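You operate a simulated robot arm through the tools that you are given. There is no shell and no other tool.

You are at the controls of a simulated robot arm. One attempt, no reset.

TASK
Take the bracket from the top of the fitting bench and put it on the top of the packing stand. Then take the green wheel from the back of the fitting bench and put it on the top of the gear bench. Then put the silver axle on the grey cover on the top of the packing stand. Then take the long axle on the top of the packing stand and put it away on the top shelf of the parts rack. Then put the white roll on the top of the powder stand. Then fetch the blue brush from the top of the check bench and stand it on the red tray. Keep to this order. Set down upright: bracket, silver axle, long axle, white roll, blue brush.

It is judged by the outcome, as a careful person would: the job done as asked, and still so three seconds after it is handed in. It fails if anything else is knocked over, pushed out of place, dropped, spilled or broken. Lids that push on must go on centred and level and be pressed home; caps that screw on are set level and turned clockwise until they are tight.

THE ROBOT
A 6-joint arm with a two-finger gripper on a trunk, on a base that drives. Base frame: it is fixed to the floor where the robot stands at the start and does not move with it; the origin is under the middle of the robot, x ahead of it, y to its left, z up; the surface under the hand at the start is at about z = 0.84. Lengths are in m, angles in rad, forces in N, time in s.
With the tool pointing down near the work surface it reaches from about 0.36 to 0.86 m from the robot's upright axis, wherever it stands. Its first joint turns from -2.897 to 2.897 rad. Places, roughly: blue brush (3x3x10 cm) [-10.1, -0.3, 0.9]; bracket (9x8x9 cm) [0.8, 0.1, 0.9]; green wheel (7x7x3 cm) [0.6, 1.3, 0.9]; grey cover (13x10x1 cm) [0.8, -1.2, 0.8]; long axle (4x4x10 cm) [0.6, -1.3, 0.8]; red tray [-10.5, 0.25, 0.75]; silver axle (6x6x11 cm) [0.8, 0.3, 0.9]; top of the gear bench [-2.2, 4.1, 0.8]; top of the packing stand [0.7, -1, 0.8]; top of the powder stand [0.8, -2.1, 0.8]; top shelf of the parts rack [-8, -3.4, 1.3]; white roll (5x5x10 cm) [0.9, -1.3, 0.8]. Payload 2.45 kg.
Tool frame: the origin (TCP) lies between the finger pads and is the grasp point; the fingertips stand 0.02 m ahead of it; z points along the fingers, y is the line along which they close. Largest opening 0.14 m; the body of the gripper starts 0.168 m behind the TCP.
Orientation is that of the tool frame in the base frame, as [roll, pitch, yaw] about the fixed x, y, z axes, in that order (R = Rz(yaw) Ry(pitch) Rx(roll)). With the fingers straight down and closing along the base's y, the tool's x points along the base's -x, its y along +y and its z along -z.

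THE INTERFACE
- The arm moves only by the tool send_rows. Its argument "plan" is a list that holds one entry, the list of rows, each a list of 7 numbers: the shift along the tool's x, y, z in units of 25 mm (1.0 is 25 mm), then the turn, a rotation vector about the tool's x, y, z in units of 4 degrees (1.0 is 4 degrees), then the finger opening in m, from 0 to 0.14. In form: [[[x, y, z, wx, wy, wz, fingers], ...]]. A call has 1 to 20 rows; each row shifts and turns the commanded pose from where the row before left it, along the tool's axes as they then stand. A call with a number of a shift or a turn outside -1 to 1 is refused whole. Rows are played at 5 a second. More than 0.05 m and 0.15 rad between two rows, or a gripper value outside its range, and nothing of the call is played. Where a pose cannot be reached the arm comes as near as it can. A force on the tool above 40 N (or 10 N above the force at the start of the call, whichever is more), or a blocked arm, ends the call early, and 0.2 s more pass. The fingers move at their own pace (about 0.045 m/s each) and stop on an object; they squeeze with about 27 N. The grip force told is the motor's: it shows also when the fingers shut on nothing. Time passes only in rows, and 0.2 s behind the last, so rows that do not move let the fingers close. The reply holds the time, the measured pose of the TCP, the force on the tool along the base axes, the opening and the grip force, in the units named above and with some noise, with the torque about the TCP (base axes, N m) and any sound that the robot's microphone picked up, and new pictures: "pictures" is both (left out), scene, wrist or none.
- Cameras (640 x 400 px; columns grow to the right, rows downward): "scene" is now at [0.0641, 0.0933, 1.8661]; the picture's right is [-0.64, -0.77, 0.00], its down [-0.62, 0.51, -0.59] and it looks along [0.45, -0.37, -0.81] (base axes); focal length 268 px, centre (320, 200). "wrist" rides on the gripper at [0.078, 0.011, -0.209] in the tool frame; the picture's right is [-0.14, 0.99, 0.00], its down [-0.92, -0.13, -0.37] and it looks along [-0.37, -0.05, 0.93] (tool axes); focal length 280 px, centre (320, 200). There is no depth. A picture from a camera that has moved, and an enlarged one, comes with that camera's place and axes in the base frame and with its lens.
- slide_trunk(by): slides the trunk up (or, below 0, down) by that many m; the arm and the scene camera ride with it, the base frame stays. It gives what a move gives, with no picture.
- base_move(legs): drives the robot by 1 to 6 legs, each [ahead, left, turn to the left] in m, m and rad, along the robot's own axes; the way and the turn of a leg run together, so that a leg with both is an arc; at most 1.5 m and 3.142 rad a leg. The arm and the cameras ride along, it lands a little off, and it stops where it bumps. It gives what a move gives, and a new picture of the scene camera.
- pan_tilt(pan, tilt): turns the head with the scene camera to pan (to the left, within 2.496 rad either way) and tilt (down, from -0.506 to 1.204), counted from straight ahead of the robot. It gives what a move gives, and a new picture of the scene camera.
- enlarge(camera, box): a new picture of the part [left, top, right, bottom] of that camera's present view, enlarged. It takes no simulated time.
- hand_in(): hands the job in; it is judged then, once.

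Nothing tells you exact positions but the pictures and the camera data. Unless the task says otherwise, let go and move clear before handing in.

The tools are called after ">>>" as name(argument=value, ...) on one line, values as JSON. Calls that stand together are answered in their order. send_rows: Moves the arm, as the interface text tells. Its arguments: {"type":"object","properties":{"plan":{"type":"array","items":{"type":"array","items":{"type":"array","items":{"type":"number"}}}},"pictures":{"type":"string","enum":["both","scene","wrist","none"]}},"required":["plan"]} The other tools are called the same way: slide_trunk (by) slides the trunk up or down; base_move (legs) drives the base; pan_tilt (pan, tilt) turns the head that bears the scene camera; enlarge (camera, box) takes an enlarged picture of a part of a camera's view; hand_in () hands the job in.

At the start:

```text
t: 0.0
tcp_pos: [0.3967, -0.2515, 1.1377]
ee_rot: [3.14, -0.001, -3.14]
force: [-0.3, -0.1, -0.6]
wrist_torque: [0.02, 0.03, 0.03]
opening: 0.1399
gripper_force: 0.0
trunk travel left (down, up): [-0.125, 0.105]
robot x, y, heading: [0.0019, -0.0, 0.009]
head pan, tilt: [-0.689, 0.942]
```

scene: 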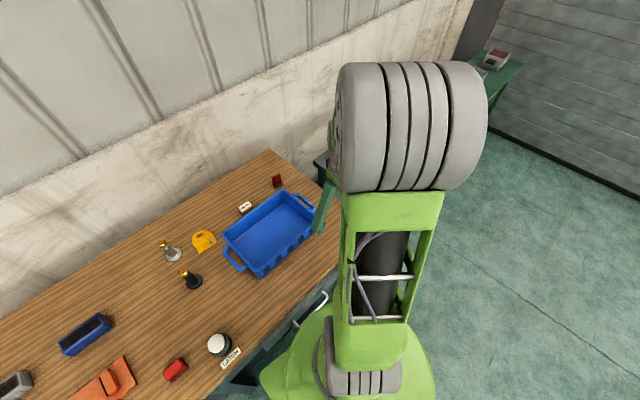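
wrist: 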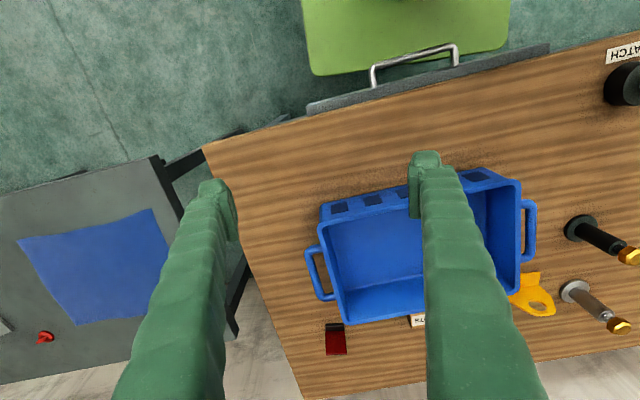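

I see a wooden fitting bench ahead with a blue bin, a yellow bracket, two axle-like items and other things. I will look around with the head before moving anything.

>>> pan_tilt(pan=0.3, tilt=0.8)

```text
t: 1.3
tcp_pos: [0.3959, -0.2513, 1.1388]
ee_rot: [3.141, 0.0, 3.141]
force: [0.9, 0.4, -0.8]
wrist_torque: [-0.02, 0.01, 0.0]
opening: 0.1402
gripper_force: 0.0
trunk travel left (down, up): [-0.125, 0.105]
robot x, y, heading: [-0.0009, -0.0007, -0.002]
head pan, tilt: [0.3, 0.799]
camera scene: at [0.0847, 0.1636, 1.8771], right [0.29, -0.96, 0.0], down [-0.69, -0.21, -0.7], along [0.67, 0.21, -0.72], focal length 268 px, centre (320, 200)
```

scene: 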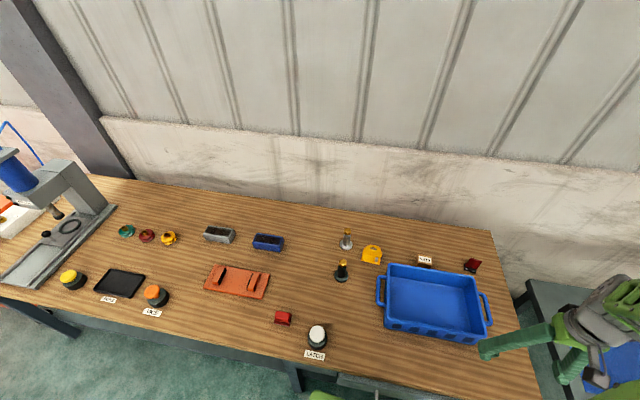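

>>> enlarge(camera="scene", box=[270, 210, 510, 360])

>>> enlarge(camera="scene", box=[30, 190, 270, 340])

>>> pan_tilt(pan=-1.0, tilt=0.7)

```text
2.67 times, centred on (390, 285) of scene
camera zoom: at [0.0847, 0.1636, 1.8771], right [0.29, -0.96, 0.0], down [-0.69, -0.21, -0.7], along [0.67, 0.21, -0.72], focal length 715 px, centre (133, -27)
```

zoom: 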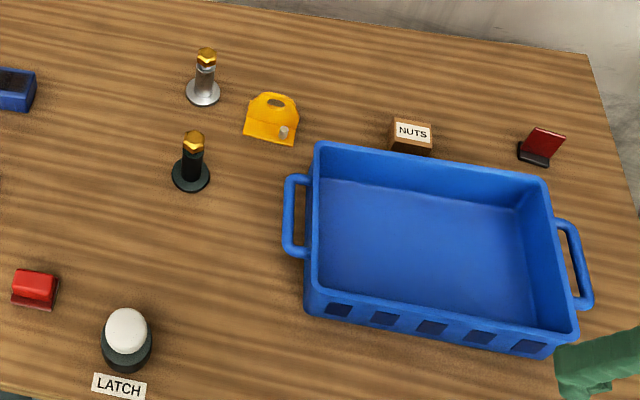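

```text
2.67 times, centred on (150, 265) of scene
camera zoom: at [0.0847, 0.1636, 1.8771], right [0.29, -0.96, 0.0], down [-0.69, -0.21, -0.7], along [0.67, 0.21, -0.72], focal length 715 px, centre (773, 27)
```

zoom: 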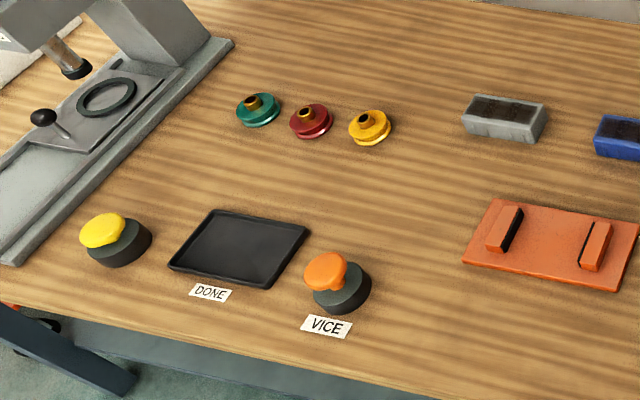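

```text
t: 2.7
tcp_pos: [0.397, -0.2516, 1.1387]
ee_rot: [-3.141, -0.001, 3.141]
force: [0.1, -0.6, -0.1]
wrist_torque: [0.04, 0.0, -0.04]
opening: 0.1398
gripper_force: 0.0
trunk travel left (down, up): [-0.125, 0.105]
robot x, y, heading: [0.0025, 0.0004, 0.001]
head pan, tilt: [-1.0, 0.7]
camera scene: at [0.0535, 0.0684, 1.8853], right [-0.84, -0.54, 0.0], down [-0.35, 0.54, -0.76], along [0.41, -0.64, -0.64], focal length 268 px, centre (320, 200)
```

scene: 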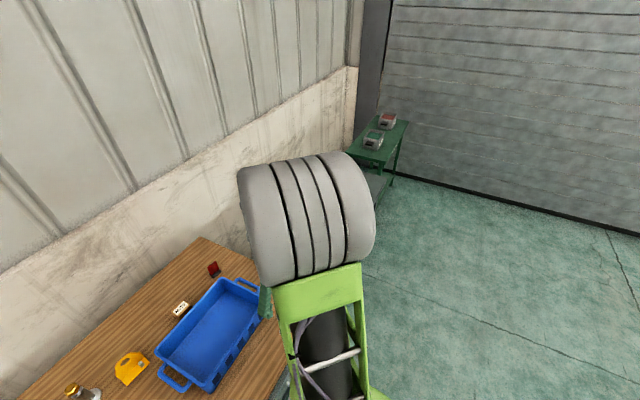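

The bracket seems to be about [0.76, 0.14] on the fitting bench; the silver axle is behind it to the left with a black axle in front. I move the hand above the bracket for a close look from the wrist camera.

>>> send_rows(plan=[[[-0.6, 1, 0, 0, 0, 0, 0.14], [-0.6, 1, 0, 0, 0, 0, 0.14], [-0.6, 1, 0, 0, 0, 0, 0.14], [-0.6, 1, 0, 0, 0, 0, 0.14], [-0.6, 1, 0, 0, 0, 0, 0.14], [-0.6, 1, 0, 0, 0, 0, 0.14], [-0.6, 1, 0, 0, 0, 0, 0.14], [-0.6, 1, 0, 0, 0, 0, 0.14], [-0.6, 1, 0, 0, 0, 0, 0.14], [-0.6, 1, 0, 0, 0, 0, 0.14], [-0.6, 1, 0, 0, 0, 0, 0.14], [-0.6, 1, 0, 0, 0, 0, 0.14], [-0.6, 1, 0, 0, 0, 0, 0.14], [-0.6, 1, 0, 0, 0, 0, 0.14], [-0.6, 1, 0, 0, 0, 0, 0.14]]])

```text
t: 5.9
tcp_pos: [0.6207, 0.1257, 1.1375]
ee_rot: [-3.141, -0.001, 3.141]
force: [-0.1, -0.3, -0.2]
wrist_torque: [-0.02, 0.01, 0.02]
opening: 0.1398
gripper_force: 0.1
trunk travel left (down, up): [-0.125, 0.105]
robot x, y, heading: [0.0018, -0.0018, 0.002]
head pan, tilt: [-1.0, 0.7]
camera scene: at [0.054, 0.0689, 1.8853], right [-0.84, -0.54, 0.0], down [-0.35, 0.54, -0.77], along [0.41, -0.64, -0.64], focal length 268 px, centre (320, 200)
camera wrist: at [0.5428, 0.1367, 1.3463], right [0.14, 0.99, 0.0], down [0.92, -0.13, 0.37], along [0.36, -0.05, -0.93], focal length 280 px, centre (320, 200)
```

scene: 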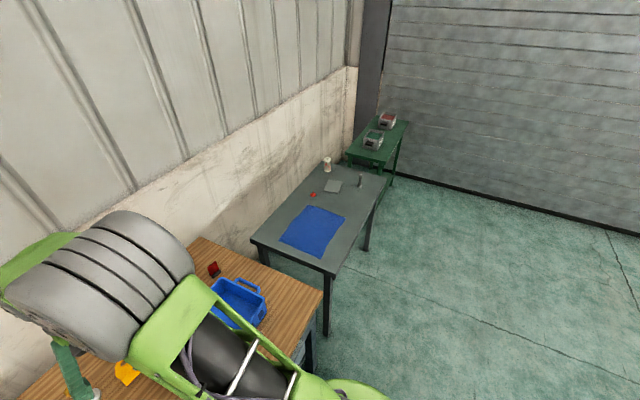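
wrist: 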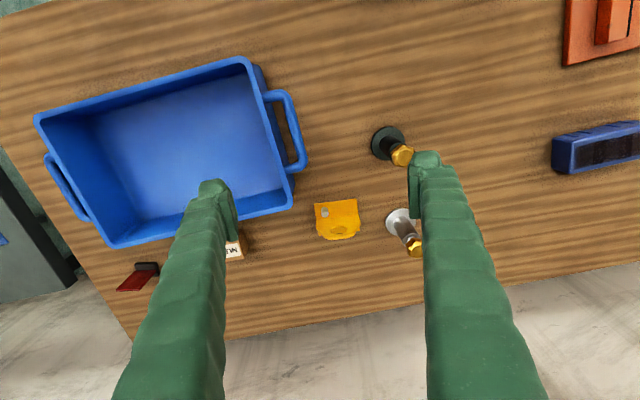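

Now the packing stand (grey table with blue mat, grey cover, axle, white roll) and the green powder stand are in sight, and the bracket is between the open fingers. I enlarge all of these.

>>> enlarge(camera="scene", box=[240, 100, 432, 220])

>>> enlarge(camera="wrist", box=[230, 120, 454, 260])

>>> enlarge(camera="scene", box=[300, 100, 428, 180])

```text
3.33 times, centred on (336, 160) of scene
camera zoom: at [0.054, 0.0689, 1.8853], right [-0.84, -0.54, 0.0], down [-0.35, 0.54, -0.77], along [0.41, -0.64, -0.64], focal length 893 px, centre (267, 333)
```

zoom: 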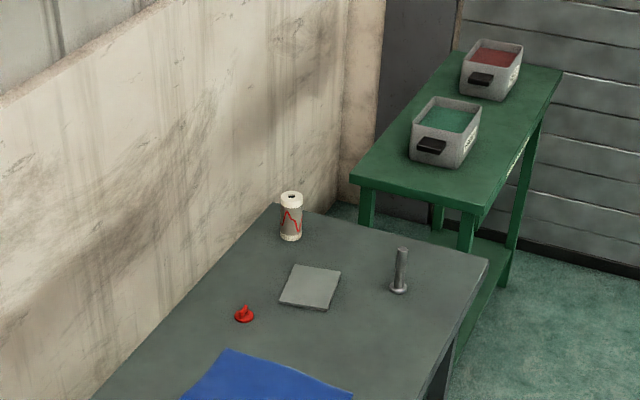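

```text
2.86 times, centred on (342, 190) of wrist
camera zoom: at [0.5428, 0.1367, 1.3463], right [0.14, 0.99, 0.0], down [0.92, -0.13, 0.37], along [0.36, -0.05, -0.93], focal length 801 px, centre (257, 229)
```

zoom: 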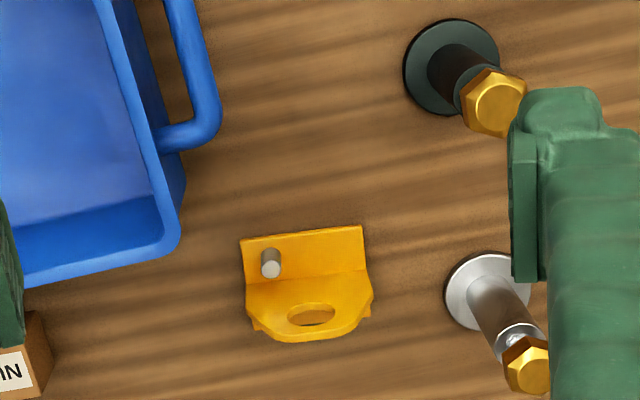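

```text
5.00 times, centred on (364, 140) of scene
camera zoom: at [0.054, 0.0689, 1.8853], right [-0.84, -0.54, 0.0], down [-0.35, 0.54, -0.77], along [0.41, -0.64, -0.64], focal length 1340 px, centre (100, 500)
```

zoom: 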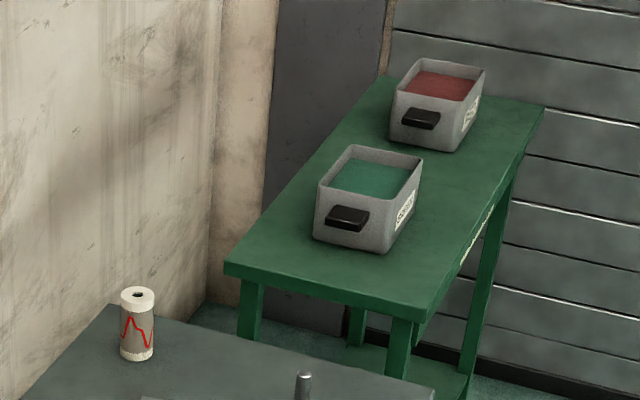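

The bracket stands near [0.76, 0.14], with a base plate towards me and an upright plate with a hole behind it, and a small bolt. I go lower for a better look at its shape.

>>> send_rows(plan=[[[-0.45, 0.08, 0.917, 0, 0, 0, 0.14], [-0.45, 0.08, 0.917, 0, 0, 0, 0.14], [-0.45, 0.08, 0.917, 0, 0, 0, 0.14], [-0.45, 0.08, 0.917, 0, 0, 0, 0.14], [-0.45, 0.08, 0.917, 0, 0, 0, 0.14], [0, 0, 0, 0, 0, 0, 0.14]]], pictures="wrist")

>>> enlarge(camera="wrist", box=[220, 120, 444, 260])

```text
t: 7.3
tcp_pos: [0.6781, 0.1328, 1.0241]
ee_rot: [-3.141, -0.001, 3.141]
force: [-0.3, -0.7, 0.3]
wrist_torque: [0.0, 0.06, -0.05]
opening: 0.1398
gripper_force: 0.1
trunk travel left (down, up): [-0.125, 0.105]
robot x, y, heading: [0.0001, 0.003, 0.002]
head pan, tilt: [-1.0, 0.7]
camera wrist: at [0.5994, 0.1446, 1.2323], right [0.14, 0.99, 0.0], down [0.92, -0.13, 0.37], along [0.37, -0.05, -0.93], focal length 280 px, centre (320, 200)
```

wrist: 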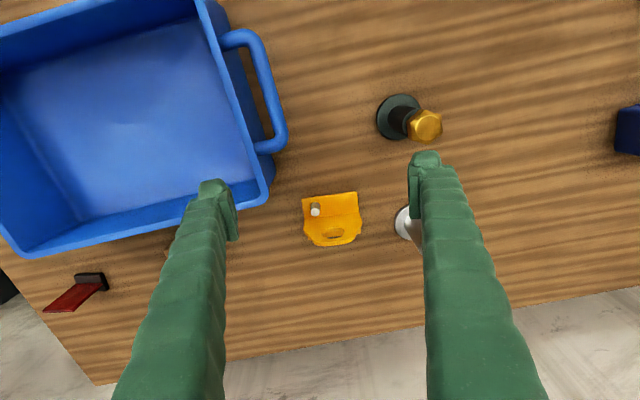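

```text
2.86 times, centred on (332, 190) of wrist
camera zoom: at [0.5994, 0.1446, 1.2323], right [0.14, 0.99, 0.0], down [0.92, -0.13, 0.37], along [0.37, -0.05, -0.93], focal length 801 px, centre (286, 229)
```

zoom: 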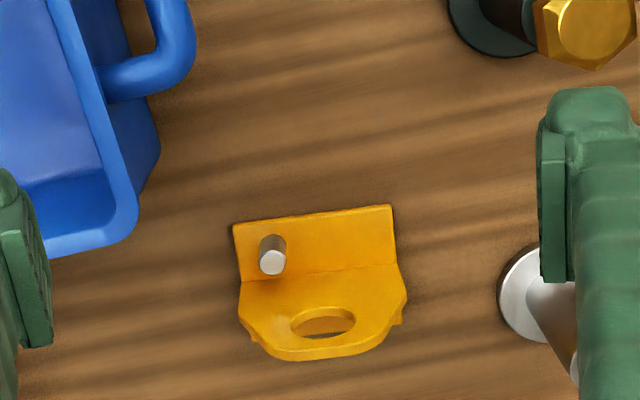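

The bracket's hole lies about 6 cm above the bench, so I take the holed part to be an upright plate at x about 0.78. I check with the head camera from the front.

>>> pan_tilt(pan=0.2, tilt=0.8)

>>> enlarge(camera="scene", box=[270, 210, 430, 310])

```text
t: 8.7
tcp_pos: [0.6777, 0.1345, 1.0227]
ee_rot: [-3.14, 0.0, -3.141]
force: [0.3, 1.0, 0.1]
wrist_torque: [-0.01, 0.02, 0.02]
opening: 0.1402
gripper_force: 0.0
trunk travel left (down, up): [-0.125, 0.105]
robot x, y, heading: [-0.002, 0.0051, 0.001]
head pan, tilt: [0.201, 0.799]
camera scene: at [0.0866, 0.1558, 1.8771], right [0.2, -0.98, 0.0], down [-0.7, -0.14, -0.7], along [0.68, 0.14, -0.72], focal length 268 px, centre (320, 200)
```

scene: 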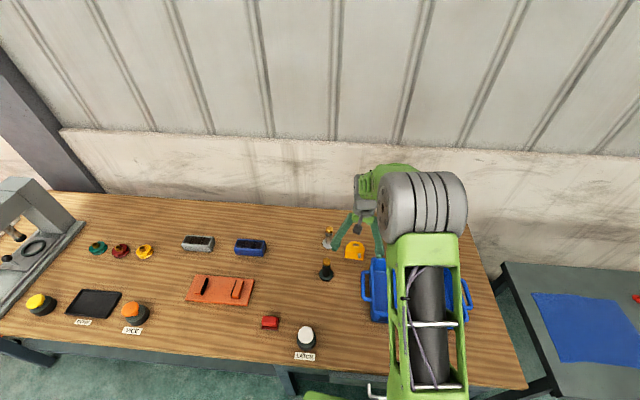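

```text
4.00 times, centred on (350, 260) of scene
camera zoom: at [0.0866, 0.1558, 1.8771], right [0.2, -0.98, 0.0], down [-0.7, -0.14, -0.7], along [0.68, 0.14, -0.72], focal length 1072 px, centre (200, -40)
```

zoom: 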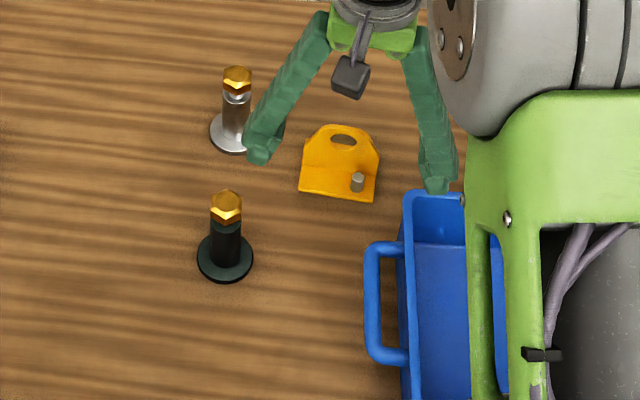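

The bracket reads as base plate ~8 cm wide along y, centred y≈0.138, upright plate at x≈0.775, yaw about zero. I go over it and down part-way with the fingers spread along y.

>>> send_rows(plan=[[[-0.8, 0.03, 0, 0, 0, 0, 0.13], [-0.8, 0.03, 0, 0, 0, 0, 0.13], [-0.8, 0.03, 0, 0, 0, 0, 0.13], [-0.8, 0.03, 0, 0, 0, 0, 0.13], [-0.8, 0.03, 0, 0, 0, 0, 0.13], [0, 0, 0.8, 0, 0, 0, 0.13], [0, 0, 0.8, 0, 0, 0, 0.13], [0, 0, 0.8, 0, 0, 0, 0.13], [0, 0, 0, 0, 0, 0, 0.13]]], pictures="wrist")

>>> enlarge(camera="wrist", box=[200, 100, 456, 260])

```text
t: 10.7
tcp_pos: [0.7788, 0.1373, 0.9635]
ee_rot: [-3.141, -0.001, 3.141]
force: [-0.3, 0.6, 0.4]
wrist_torque: [0.01, 0.04, 0.0]
opening: 0.1303
gripper_force: 0.1
trunk travel left (down, up): [-0.125, 0.105]
robot x, y, heading: [0.0019, -0.0009, -0.003]
head pan, tilt: [0.201, 0.799]
camera wrist: at [0.6995, 0.1491, 1.1719], right [0.14, 0.99, 0.0], down [0.92, -0.13, 0.37], along [0.37, -0.05, -0.93], focal length 280 px, centre (320, 200)
```

wrist: 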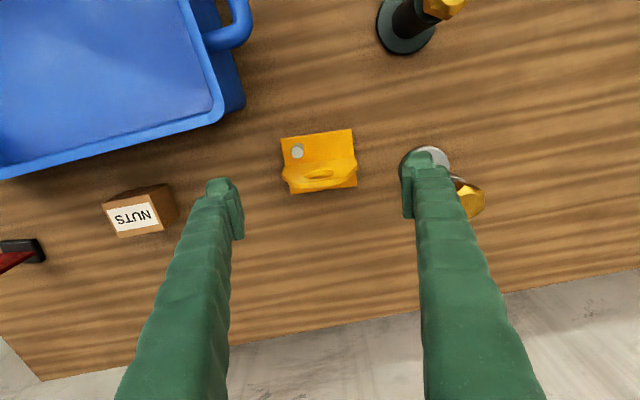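

```text
2.50 times, centred on (328, 180) of wrist
camera zoom: at [0.6995, 0.1491, 1.1719], right [0.14, 0.99, 0.0], down [0.92, -0.13, 0.37], along [0.37, -0.05, -0.93], focal length 701 px, centre (300, 250)
```

zoom: 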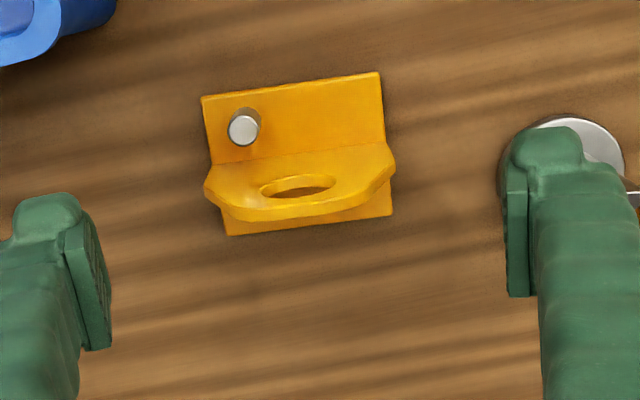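

The bracket now lies squarely between the fingers: upright plate at x≈0.779, base y 0.097–0.180. I go down and close on it.

>>> send_rows(plan=[[[0, 0.02, 0.3, 0, 0, 0, 0.115], [-0.02, 0.02, 0.8, 0, 0, 0, 0.115], [-0.02, 0.02, 0.8, 0, 0, 0, 0.115], [0, 0, 0.8, 0, 0, 0, 0.115], [0, 0, 0.8, 0, 0, 0, 0.115], [0, 0, 0, 0, 0, 0, 0.115]]], pictures="wrist")

```text
t: 12.1
tcp_pos: [0.7785, 0.1386, 0.8767]
ee_rot: [3.141, -0.002, 3.141]
force: [0.3, -0.5, -1.3]
wrist_torque: [-0.01, -0.01, 0.01]
opening: 0.115
gripper_force: 0.0
trunk travel left (down, up): [-0.125, 0.105]
robot x, y, heading: [-0.0026, -0.0003, -0.001]
head pan, tilt: [0.201, 0.799]
camera wrist: at [0.7005, 0.1501, 1.0856], right [0.14, 0.99, 0.0], down [0.92, -0.13, 0.37], along [0.36, -0.05, -0.93], focal length 280 px, centre (320, 200)
```

wrist: 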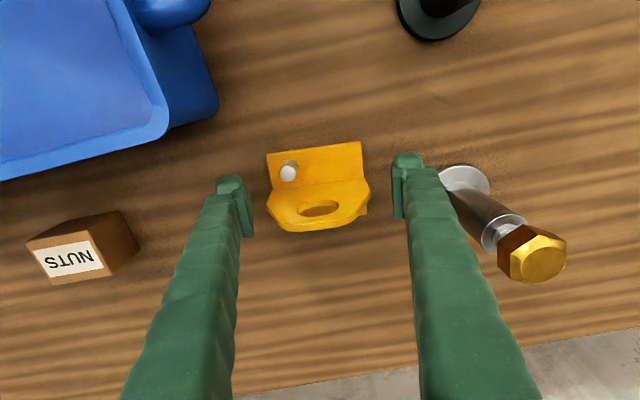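

The fingers straddle the bracket's upright plate with the tips about 1.5 cm above the bench. I close.

>>> send_rows(plan=[[[0, 0, 0, 0, 0, 0, 0.04], [0, 0, 0, 0, 0, 0, 0.04], [0, 0, 0, 0, 0, 0, 0.04], [0, 0, 0, 0, 0, 0, 0.04], [0, 0, 0, 0, 0, 0, 0.04]]], pictures="wrist")

```text
t: 13.3
tcp_pos: [0.7799, 0.1389, 0.878]
ee_rot: [-3.142, 0.0, 3.141]
force: [0.3, -2.6, 0.6]
wrist_torque: [-0.12, 0.13, 0.03]
opening: 0.0836
gripper_force: 27.0
trunk travel left (down, up): [-0.125, 0.105]
robot x, y, heading: [-0.0009, -0.0017, 0.004]
head pan, tilt: [0.201, 0.799]
camera wrist: at [0.7005, 0.1499, 1.0859], right [0.14, 0.99, 0.0], down [0.92, -0.13, 0.37], along [0.37, -0.05, -0.93], focal length 280 px, centre (320, 200)
```

wrist: 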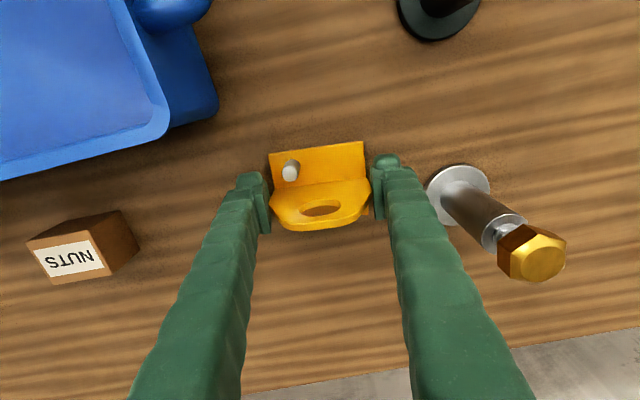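

The grip holds at 0.084 m and 27 N. I lift the bracket straight up.

>>> send_rows(plan=[[[0, 0, -0.3, 0, 0, 0, 0.04], [0, 0, -0.7, 0, 0, 0, 0.04], [0, 0, -1, 0, 0, 0, 0.04], [0, 0, -1, 0, 0, 0, 0.04], [0, 0, -1, 0, 0, 0, 0.04], [0, 0, -1, 0, 0, 0, 0.04], [0, 0, -1, 0, 0, 0, 0.04], [0, 0, -1, 0, 0, 0, 0.04], [0, 0, -1, 0, 0, 0, 0.04]]])

```text
t: 15.3
tcp_pos: [0.7765, 0.1381, 1.0761]
ee_rot: [-3.141, 0.0, -3.14]
force: [0.6, 0.5, -4.7]
wrist_torque: [0.04, 0.05, 0.01]
opening: 0.0836
gripper_force: 27.4
trunk travel left (down, up): [-0.125, 0.105]
robot x, y, heading: [-0.0036, -0.0012, 0.0]
head pan, tilt: [0.201, 0.799]
camera scene: at [0.0868, 0.1559, 1.8771], right [0.2, -0.98, 0.0], down [-0.7, -0.14, -0.7], along [0.68, 0.14, -0.72], focal length 268 px, centre (320, 200)
camera wrist: at [0.6997, 0.15, 1.285], right [0.14, 0.99, 0.0], down [0.92, -0.13, 0.37], along [0.36, -0.05, -0.93], focal length 280 px, centre (320, 200)
```

scene: 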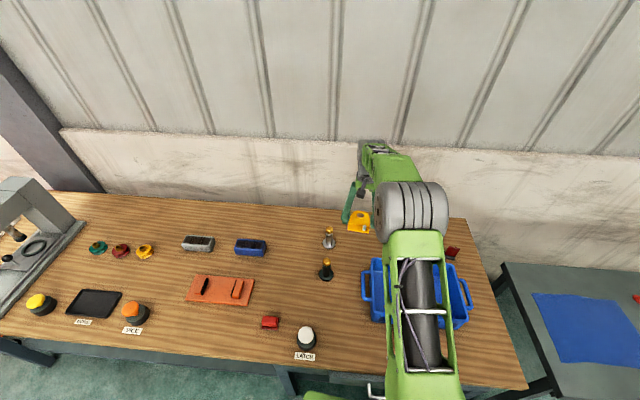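
wrist: 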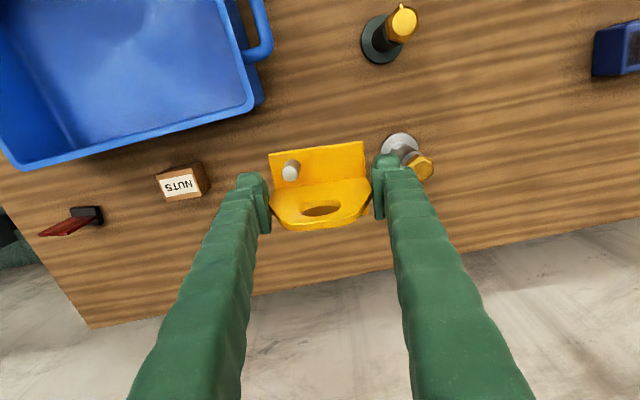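

The bracket is held and lifted (about 0.45 kg). I draw the hand in to about [0.56, 0.0, 1.1] before driving to the packing stand on my right.

>>> send_rows(plan=[[[0.96, -0.6, -0.1, 0, 0, 0, 0.04], [0.96, -0.6, -0.1, 0, 0, 0, 0.04], [0.96, -0.6, -0.1, 0, 0, 0, 0.04], [0.96, -0.6, -0.1, 0, 0, 0, 0.04], [0.96, -0.6, -0.1, 0, 0, 0, 0.04], [0.96, -0.6, -0.1, 0, 0, 0, 0.04], [0.96, -0.6, -0.1, 0, 0, 0, 0.04], [0.96, -0.6, -0.1, 0, 0, 0, 0.04], [0.96, -0.6, -0.1, 0, 0, 0, 0.04]]], pictures="none")

>>> base_move(legs=[[0, -0.6, 0]])

```text
t: 17.3
tcp_pos: [0.5607, 0.0014, 1.0978]
ee_rot: [3.14, 0.0, 3.141]
force: [0.0, -0.5, -5.5]
wrist_torque: [0.03, -0.02, -0.02]
opening: 0.0835
gripper_force: 27.1
trunk travel left (down, up): [-0.125, 0.105]
robot x, y, heading: [0.0022, -0.001, 0.001]
head pan, tilt: [0.201, 0.799]
```

```text
t: 23.1
tcp_pos: [0.5611, -0.5961, 1.0987]
ee_rot: [-3.141, 0.0, 3.141]
force: [1.0, -0.2, -5.8]
wrist_torque: [0.0, 0.05, 0.02]
opening: 0.0835
gripper_force: 27.0
trunk travel left (down, up): [-0.125, 0.105]
robot x, y, heading: [0.0026, -0.6009, 0.002]
head pan, tilt: [0.201, 0.799]
camera scene: at [0.0869, -0.4424, 1.8771], right [0.2, -0.98, 0.0], down [-0.7, -0.14, -0.7], along [0.68, 0.14, -0.72], focal length 268 px, centre (320, 200)
```

scene: 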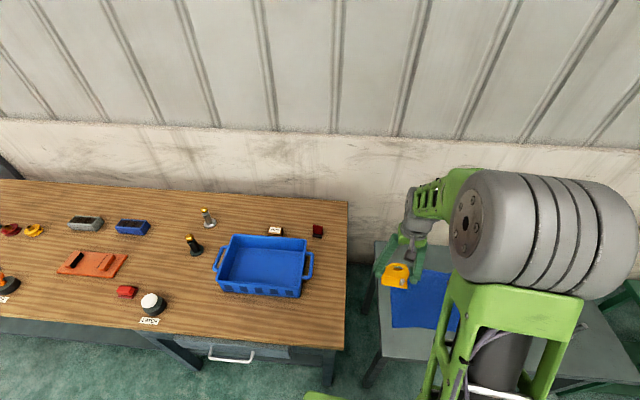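

The drive worked and the bracket hangs level. I continue right until the hand is near y = -1.06, and turn the head down to the stand.

>>> base_move(legs=[[0, -0.46, 0]])

>>> pan_tilt(pan=-0.5, tilt=0.9)

>>> send_rows(plan=[[[0, 0, 0, 0, 0, 0, 0.04]]], pictures="wrist")

```text
t: 27.6
tcp_pos: [0.5623, -1.058, 1.0969]
ee_rot: [-3.14, 0.001, -3.138]
force: [-0.6, 0.3, -5.7]
wrist_torque: [0.04, -0.04, 0.01]
opening: 0.0833
gripper_force: 27.0
trunk travel left (down, up): [-0.125, 0.105]
robot x, y, heading: [0.0006, -1.0653, 0.004]
head pan, tilt: [0.201, 0.799]
camera scene: at [0.0868, -0.9064, 1.8771], right [0.2, -0.98, 0.0], down [-0.7, -0.15, -0.7], along [0.68, 0.14, -0.72], focal length 268 px, centre (320, 200)
```

scene: 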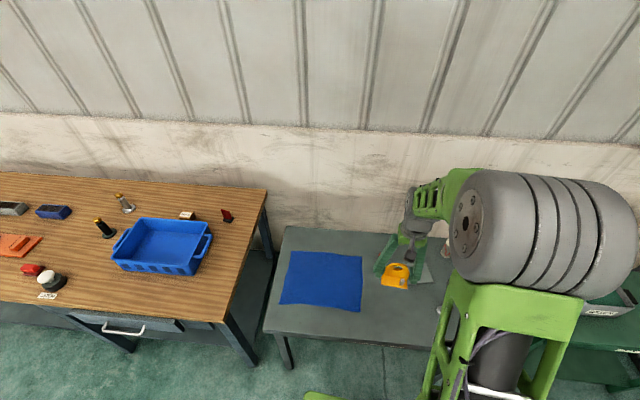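

```text
t: 28.7
tcp_pos: [0.5626, -1.0588, 1.098]
ee_rot: [-3.141, 0.0, -3.138]
force: [0.2, 0.5, -5.6]
wrist_torque: [-0.01, 0.01, -0.03]
opening: 0.0838
gripper_force: 26.9
trunk travel left (down, up): [-0.125, 0.105]
robot x, y, heading: [-0.0011, -1.0646, 0.006]
head pan, tilt: [-0.499, 0.901]
camera scene: at [0.0743, -0.9583, 1.8692], right [-0.47, -0.88, 0.0], down [-0.69, 0.37, -0.62], along [0.55, -0.29, -0.78], focal length 268 px, centre (320, 200)
```

scene: 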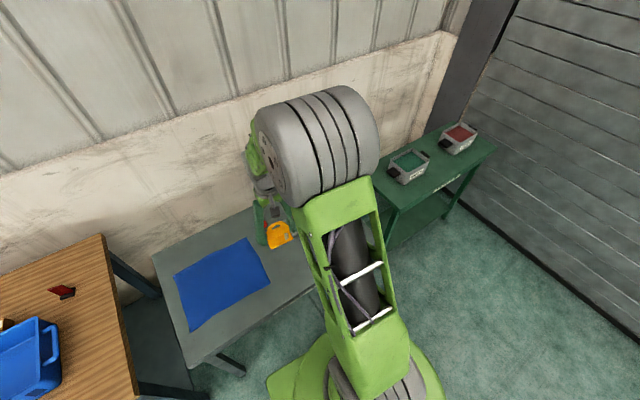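

```text
t: 29.1
tcp_pos: [0.5627, -1.0576, 1.0986]
ee_rot: [-3.141, -0.001, -3.136]
force: [0.6, 0.0, -5.8]
wrist_torque: [0.01, 0.02, 0.01]
opening: 0.0833
gripper_force: 27.0
trunk travel left (down, up): [-0.125, 0.105]
robot x, y, heading: [-0.002, -1.0636, 0.004]
head pan, tilt: [-0.499, 0.901]
camera wrist: at [0.4843, -1.0467, 1.3068], right [0.13, 0.99, 0.0], down [0.92, -0.12, 0.37], along [0.36, -0.05, -0.93], focal length 280 px, centre (320, 200)
```

wrist: 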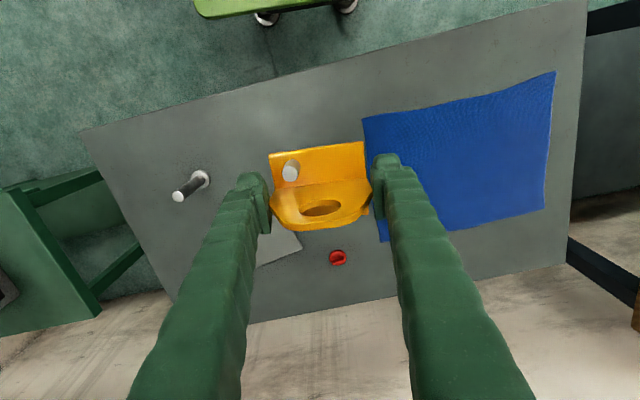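

The bracket hangs over the bare area between the mat and the grey cover. I shift slightly to [0.58, -1.07] and descend towards the surface.

>>> send_rows(plan=[[[-0.35, -0.25, 0.2, 0, 0, 0, 0.04], [-0.35, -0.25, 0.8, 0, 0, 0, 0.04], [0, 0, 1, 0, 0, 0, 0.04], [0, 0, 1, 0, 0, 0, 0.04], [0, 0, 1, 0, 0, 0, 0.04], [0, 0, 1, 0, 0, 0, 0.04], [0, 0, 1, 0, 0, 0, 0.04], [0, 0, 1, 0, 0, 0, 0.04], [0, 0, 1, 0, 0, 0, 0.04], [0, 0, 0.6, 0, 0, 0, 0.04], [0, 0, 0, 0, 0, 0, 0.04]]])

```text
t: 31.5
tcp_pos: [0.5798, -1.0722, 0.8821]
ee_rot: [-3.142, 0.001, -3.139]
force: [-0.3, -0.9, -5.4]
wrist_torque: [-0.01, 0.0, 0.02]
opening: 0.0836
gripper_force: 26.6
trunk travel left (down, up): [-0.125, 0.105]
robot x, y, heading: [0.0006, -1.0625, 0.005]
head pan, tilt: [-0.499, 0.901]
camera scene: at [0.0742, -0.9584, 1.8692], right [-0.48, -0.88, 0.0], down [-0.69, 0.37, -0.62], along [0.55, -0.3, -0.78], focal length 268 px, centre (320, 200)
camera wrist: at [0.5012, -1.0596, 1.0911], right [0.13, 0.99, 0.0], down [0.92, -0.12, 0.37], along [0.37, -0.05, -0.93], focal length 280 px, centre (320, 200)
```

scene: 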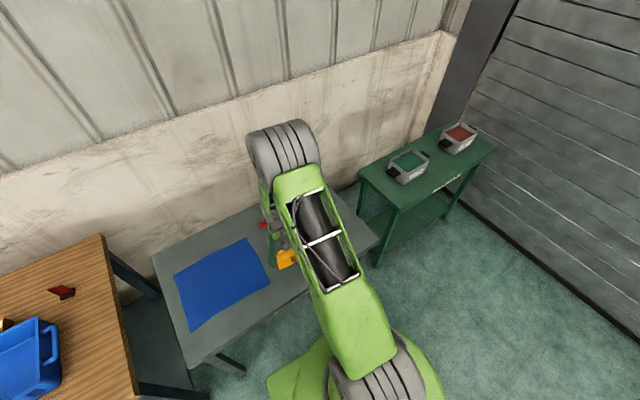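
wrist: 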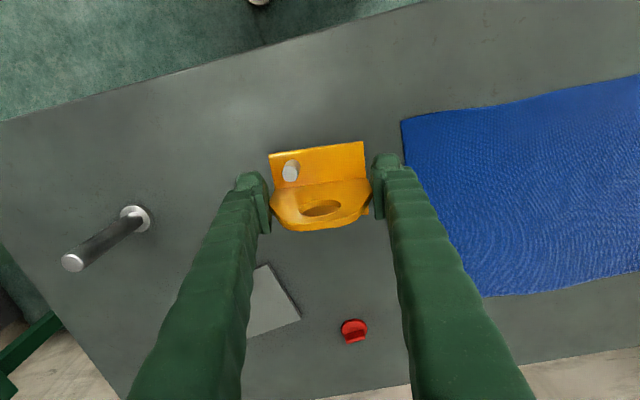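

Clear of mat, cover and axle. I lower slowly, watching the force.

>>> send_rows(plan=[[[0, 0, 0.2, 0, 0, 0, 0.04], [0, 0, 0.2, 0, 0, 0, 0.04], [0, 0, 0.2, 0, 0, 0, 0.04], [0, 0, 0.2, 0, 0, 0, 0.04], [0, 0, 0.2, 0, 0, 0, 0.04], [0, 0, 0.2, 0, 0, 0, 0.04], [0, 0, 0, 0, 0, 0, 0.04]]], pictures="none")

```text
t: 33.1
tcp_pos: [0.5801, -1.0702, 0.8532]
ee_rot: [3.141, 0.0, -3.14]
force: [0.3, -0.7, -5.8]
wrist_torque: [0.01, 0.01, -0.01]
opening: 0.0832
gripper_force: 26.5
trunk travel left (down, up): [-0.125, 0.105]
robot x, y, heading: [0.0016, -1.0624, 0.002]
head pan, tilt: [-0.499, 0.901]
```

>>> send_rows(plan=[[[0, 0, 0.1, 0, 0, 0, 0.04], [0, 0, 0.1, 0, 0, 0, 0.04], [0, 0, 0.1, 0, 0, 0, 0.04], [0, 0, 0.1, 0, 0, 0, 0.04], [0, 0, 0.1, 0, 0, 0, 0.04], [0, 0, 0, 0, 0, 0, 0.04]]], pictures="none")

```text
t: 34.5
tcp_pos: [0.5808, -1.0704, 0.8405]
ee_rot: [3.141, 0.0, -3.139]
force: [0.1, 0.2, -5.8]
wrist_torque: [0.02, 0.04, 0.03]
opening: 0.0835
gripper_force: 26.7
trunk travel left (down, up): [-0.125, 0.105]
robot x, y, heading: [0.0012, -1.0614, 0.005]
head pan, tilt: [-0.499, 0.901]
```

No contact yet at TCP 0.8405. I continue in 2 mm steps.

>>> send_rows(plan=[[[0, 0, 0.08, 0, 0, 0, 0.04], [0, 0, 0.08, 0, 0, 0, 0.04], [0, 0, 0.08, 0, 0, 0, 0.04], [0, 0, 0, 0, 0, 0, 0.04]]], pictures="none")

```text
t: 35.5
tcp_pos: [0.5807, -1.0713, 0.8348]
ee_rot: [3.141, 0.0, -3.138]
force: [-0.6, -0.3, -4.9]
wrist_torque: [0.01, 0.06, -0.01]
opening: 0.0837
gripper_force: 26.6
trunk travel left (down, up): [-0.125, 0.105]
robot x, y, heading: [0.0009, -1.064, 0.007]
head pan, tilt: [-0.499, 0.901]
```

>>> send_rows(plan=[[[0, 0, 0.08, 0, 0, 0, 0.04], [0, 0, 0.08, 0, 0, 0, 0.04], [0, 0, 0.08, 0, 0, 0, 0.04], [0, 0, 0, 0, 0, 0, 0.04]]], pictures="wrist")

```text
t: 36.5
tcp_pos: [0.5805, -1.0699, 0.8307]
ee_rot: [-3.14, 0.0, -3.139]
force: [-0.3, 0.6, -5.2]
wrist_torque: [-0.01, 0.01, -0.06]
opening: 0.0834
gripper_force: 26.5
trunk travel left (down, up): [-0.125, 0.105]
robot x, y, heading: [-0.0017, -1.0636, 0.002]
head pan, tilt: [-0.499, 0.901]
camera wrist: at [0.5017, -1.0589, 1.0378], right [0.13, 0.99, 0.0], down [0.92, -0.12, 0.37], along [0.36, -0.05, -0.93], focal length 280 px, centre (320, 200)
```

wrist: 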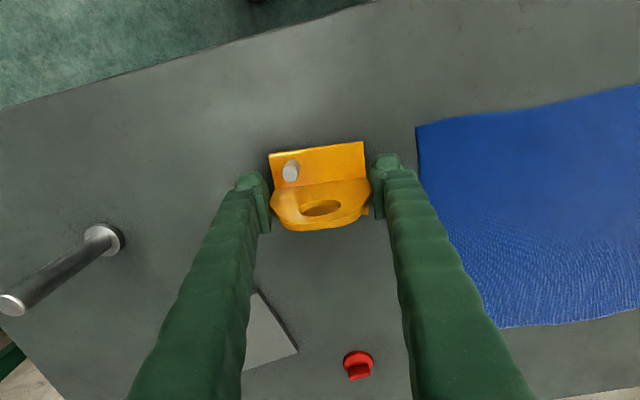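

No contact yet; triangulating the mat corner puts the surface near z = 0.778, so contact should come near TCP 0.815. I continue down slowly.

>>> send_rows(plan=[[[0, 0, 0.1, 0, 0, 0, 0.04], [0, 0, 0.1, 0, 0, 0, 0.04], [0, 0, 0.1, 0, 0, 0, 0.04], [0, 0, 0.1, 0, 0, 0, 0.04], [0, 0, 0, 0, 0, 0, 0.04]]], pictures="none")

```text
t: 37.7
tcp_pos: [0.5794, -1.0703, 0.8194]
ee_rot: [-3.142, 0.001, -3.137]
force: [-0.3, 0.1, -5.0]
wrist_torque: [-0.03, 0.03, 0.02]
opening: 0.0831
gripper_force: 26.9
trunk travel left (down, up): [-0.125, 0.105]
robot x, y, heading: [0.0003, -1.0632, 0.007]
head pan, tilt: [-0.499, 0.901]
```

>>> send_rows(plan=[[[0, 0, 0.06, 0, 0, 0, 0.04], [0, 0, 0.06, 0, 0, 0, 0.04], [0, 0, 0, 0, 0, 0, 0.04]]], pictures="none")

>>> send_rows(plan=[[[0, 0, 0.06, 0, 0, 0, 0.04], [0, 0, 0.06, 0, 0, 0, 0.04], [0, 0, 0, 0, 0, 0, 0.04]]], pictures="wrist")

```text
t: 38.5
tcp_pos: [0.5802, -1.0711, 0.8173]
ee_rot: [-3.141, 0.003, -3.138]
force: [-2.9, -2.4, 24.5]
wrist_torque: [-0.09, 0.04, 0.0]
opening: 0.0835
gripper_force: 26.9
trunk travel left (down, up): [-0.125, 0.105]
robot x, y, heading: [0.0005, -1.0614, 0.009]
head pan, tilt: [-0.499, 0.901]
```

```text
t: 39.3
tcp_pos: [0.58, -1.0708, 0.8144]
ee_rot: [-3.141, 0.002, -3.14]
force: [3.6, -7.2, 27.6]
wrist_torque: [-0.12, -0.14, 0.0]
opening: 0.0846
gripper_force: 27.1
trunk travel left (down, up): [-0.125, 0.105]
robot x, y, heading: [0.0016, -1.064, 0.005]
head pan, tilt: [-0.499, 0.901]
camera wrist: at [0.5014, -1.0593, 1.0224], right [0.13, 0.99, 0.0], down [0.92, -0.12, 0.37], along [0.37, -0.05, -0.93], focal length 280 px, centre (320, 200)
```

wrist: 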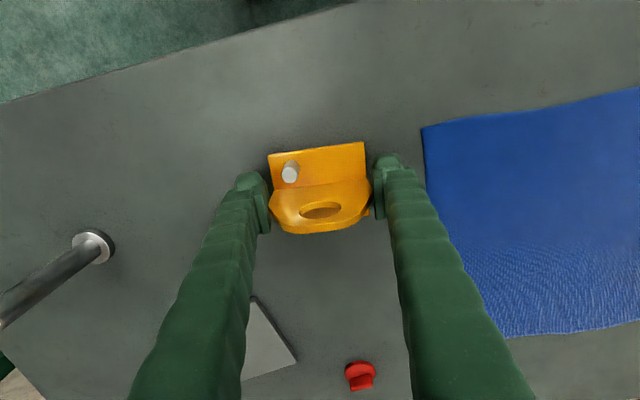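

The bracket is on the stand (upward force about 25 N). I open the fingers and rise straight up.

>>> send_rows(plan=[[[0, 0, -0.04, 0, 0, 0, 0.1], [0, 0, 0, 0, 0, 0, 0.11], [0, 0, 0, 0, 0, 0, 0.115], [0, 0, 0, 0, 0, 0, 0.115], [0, 0, -0.3, 0, 0, 0, 0.115], [0, 0, -0.8, 0, 0, 0, 0.115], [0, 0, -1, 0, 0, 0, 0.115], [0, 0, -1, 0, 0, 0, 0.115], [0, 0, -1, 0, 0, 0, 0.115], [0, 0, -1, 0, 0, 0, 0.115], [0, 0, -1, 0, 0, 0, 0.115], [0, 0, -1, 0, 0, 0, 0.115]]])

```text
t: 41.9
tcp_pos: [0.5786, -1.0684, 0.9921]
ee_rot: [-3.141, 0.001, -3.139]
force: [-0.4, -0.7, 0.6]
wrist_torque: [0.02, -0.03, 0.04]
opening: 0.115
gripper_force: 0.1
trunk travel left (down, up): [-0.125, 0.105]
robot x, y, heading: [0.0025, -1.0631, 0.002]
head pan, tilt: [-0.499, 0.901]
camera scene: at [0.0733, -0.9584, 1.8692], right [-0.48, -0.88, 0.0], down [-0.69, 0.37, -0.62], along [0.55, -0.3, -0.78], focal length 268 px, centre (320, 200)
camera wrist: at [0.4995, -1.0575, 1.2005], right [0.13, 0.99, 0.0], down [0.92, -0.12, 0.37], along [0.37, -0.05, -0.93], focal length 280 px, centre (320, 200)
```

scene: 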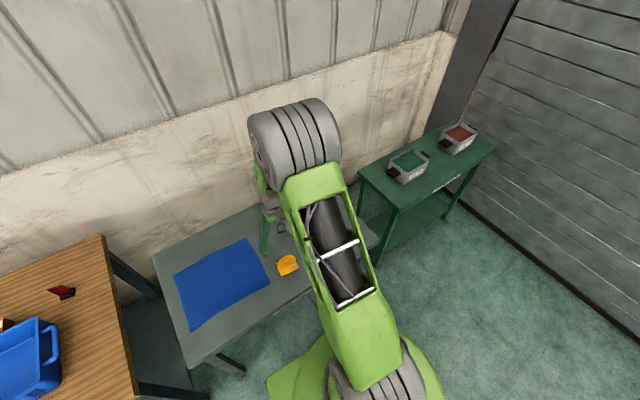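
wrist: 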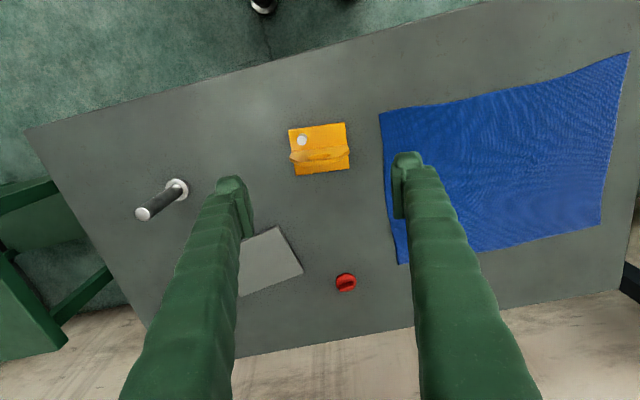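

The bracket stands upright on the packing stand. Next is the green wheel at about [0.57, 1.28] on the far left of the fitting bench; I raise and draw in the arm, back off and drive left.

>>> send_rows(plan=[[[0, 0, -1, 0, 0, 0, 0.115], [0.5, 0, -1, 0, 0, 0, 0.115], [0.8, 0, -1, 0, 0, 0, 0.115], [0.8, 0, -1, 0, 0, 0, 0.115], [0.8, 0, -1, 0, 0, 0, 0.115], [0.8, 0, -1, 0, 0, 0, 0.115]]], pictures="none")

>>> base_move(legs=[[-0.2, 0, 0], [0, 1.12, 0]])

>>> pan_tilt(pan=1.3, tilt=0.5)

```text
t: 43.3
tcp_pos: [0.4836, -1.0674, 1.1416]
ee_rot: [-3.141, 0.0, -3.139]
force: [0.1, -0.4, -0.1]
wrist_torque: [-0.04, -0.03, 0.01]
opening: 0.1148
gripper_force: 0.1
trunk travel left (down, up): [-0.125, 0.105]
robot x, y, heading: [-0.0022, -1.0632, 0.002]
head pan, tilt: [-0.499, 0.901]
```

```text
t: 54.7
tcp_pos: [0.2844, 0.0525, 1.1404]
ee_rot: [-3.141, -0.001, 3.136]
force: [0.7, -1.0, 1.1]
wrist_torque: [-0.01, -0.03, 0.05]
opening: 0.1148
gripper_force: 0.1
trunk travel left (down, up): [-0.125, 0.105]
robot x, y, heading: [-0.1994, 0.0608, -0.003]
head pan, tilt: [-0.499, 0.901]
camera scene: at [-0.1262, 0.1663, 1.8692], right [-0.48, -0.88, 0.0], down [-0.69, 0.38, -0.62], along [0.54, -0.3, -0.78], focal length 268 px, centre (320, 200)
```

scene: 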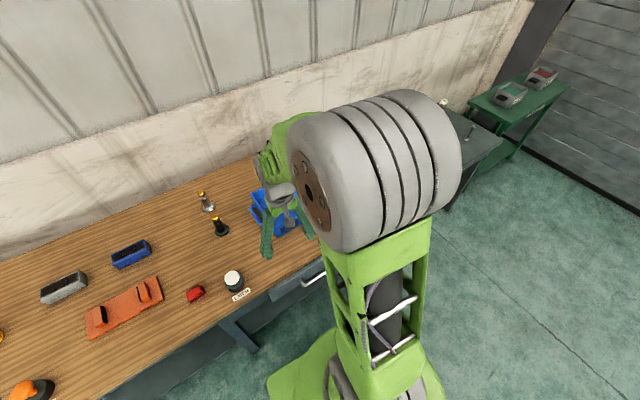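

```text
t: 56.5
tcp_pos: [0.2842, 0.053, 1.1409]
ee_rot: [-3.141, 0.0, 3.138]
force: [-1.1, 0.4, -0.9]
wrist_torque: [0.0, 0.01, 0.0]
opening: 0.1148
gripper_force: 0.0
trunk travel left (down, up): [-0.125, 0.105]
robot x, y, heading: [-0.2061, 0.0641, -0.002]
head pan, tilt: [1.3, 0.499]
camera scene: at [-0.1675, 0.2902, 1.9031], right [0.96, -0.27, 0.0], down [-0.13, -0.46, -0.88], along [0.24, 0.84, -0.48], focal length 268 px, centre (320, 200)
```

scene: 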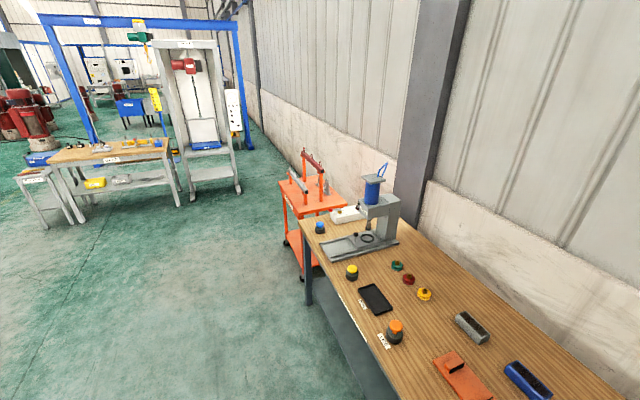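

I see the fitting bench's left end with the three wheels (green leftmost, next to the press), and the gear bench under the blue gantry farther off. The floor ahead on my left is free, so I drive on and turn to square up with the bench.

>>> base_move(legs=[[0, 1.1, 0], [0, 0, 0.13]])

>>> pan_tilt(pan=0.3, tilt=0.8)

```text
t: 67.2
tcp_pos: [0.2927, 1.2272, 1.1398]
ee_rot: [-3.141, -0.001, -3.027]
force: [-1.5, 0.1, -0.1]
wrist_torque: [0.0, 0.01, 0.0]
opening: 0.1148
gripper_force: 0.1
trunk travel left (down, up): [-0.125, 0.105]
robot x, y, heading: [-0.1878, 1.1785, 0.116]
head pan, tilt: [1.3, 0.499]
camera scene: at [-0.1846, 1.4107, 1.903], right [0.99, -0.16, 0.0], down [-0.07, -0.47, -0.88], along [0.14, 0.87, -0.48], focal length 268 px, centre (320, 200)
```

scene: 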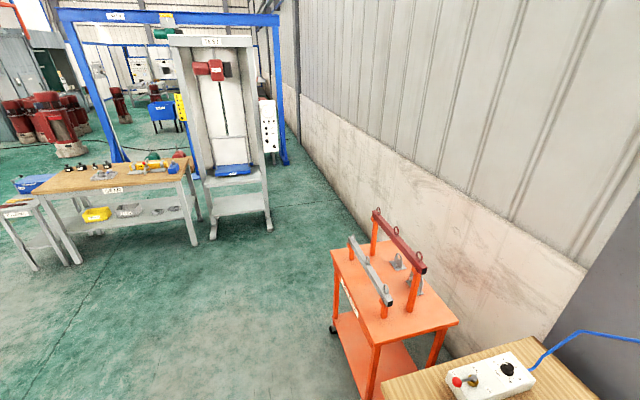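

```text
t: 68.4
tcp_pos: [0.2927, 1.228, 1.1407]
ee_rot: [3.141, 0.0, -3.027]
force: [0.6, 0.4, -0.5]
wrist_torque: [-0.01, -0.01, -0.02]
opening: 0.1151
gripper_force: 0.0
trunk travel left (down, up): [-0.125, 0.105]
robot x, y, heading: [-0.1897, 1.1812, 0.114]
head pan, tilt: [0.3, 0.799]
camera scene: at [-0.1248, 1.353, 1.8771], right [0.4, -0.92, 0.0], down [-0.66, -0.29, -0.7], along [0.64, 0.28, -0.72], focal length 268 px, centre (320, 200)
```

scene: 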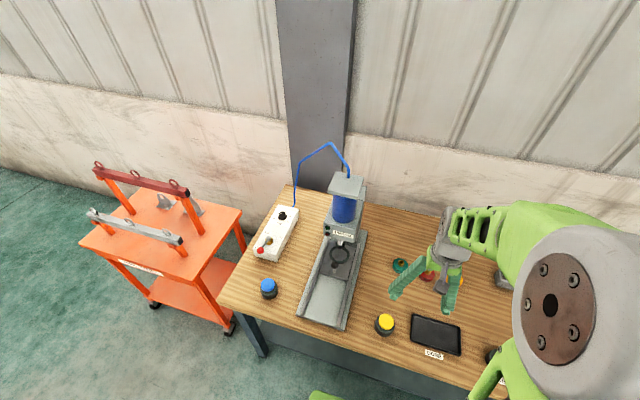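

The wheel is at about [0.56, 1.28], on my front-left. I bring the hand above it for a wrist view.

>>> send_rows(plan=[[[-0.93, 0.08, 0.3, 0, 0, 0, 0.115], [-0.93, 0.08, 0.3, 0, 0, 0, 0.115], [-0.93, 0.08, 0.3, 0, 0, 0, 0.115], [-0.93, 0.08, 0.3, 0, 0, 0, 0.115], [-0.93, 0.08, 0.3, 0, 0, 0, 0.115], [-0.93, 0.08, 0.3, 0, 0, 0, 0.115], [-0.93, 0.08, 0.3, 0, 0, 0, 0.115], [-0.93, 0.08, 0.3, 0, 0, 0, 0.115]]], pictures="wrist")

>>> enlarge(camera="wrist", box=[230, 110, 454, 250])

```text
t: 70.2
tcp_pos: [0.4762, 1.2646, 1.0789]
ee_rot: [-3.141, -0.003, -3.028]
force: [-0.6, -0.7, -0.5]
wrist_torque: [0.01, 0.02, -0.04]
opening: 0.1146
gripper_force: 0.0
trunk travel left (down, up): [-0.125, 0.105]
robot x, y, heading: [-0.1917, 1.1811, 0.113]
head pan, tilt: [0.3, 0.799]
camera wrist: at [0.3976, 1.2672, 1.2875], right [0.02, 1.0, 0.0], down [0.93, -0.02, 0.37], along [0.37, -0.01, -0.93], focal length 280 px, centre (320, 200)
```

wrist: 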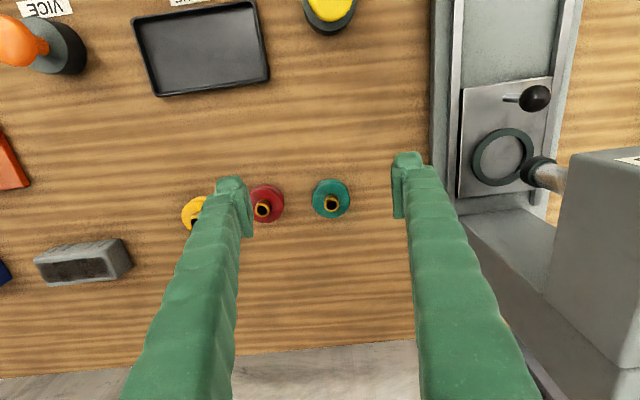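

```text
2.86 times, centred on (342, 180) of wrist
camera zoom: at [0.3976, 1.2672, 1.2875], right [0.02, 1.0, 0.0], down [0.93, -0.02, 0.37], along [0.37, -0.01, -0.93], focal length 801 px, centre (257, 257)
```

zoom: 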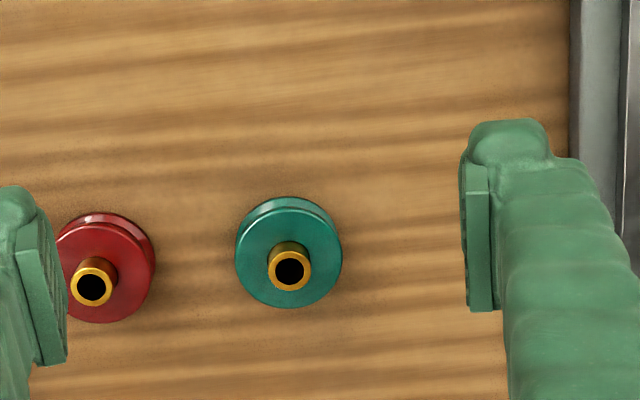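

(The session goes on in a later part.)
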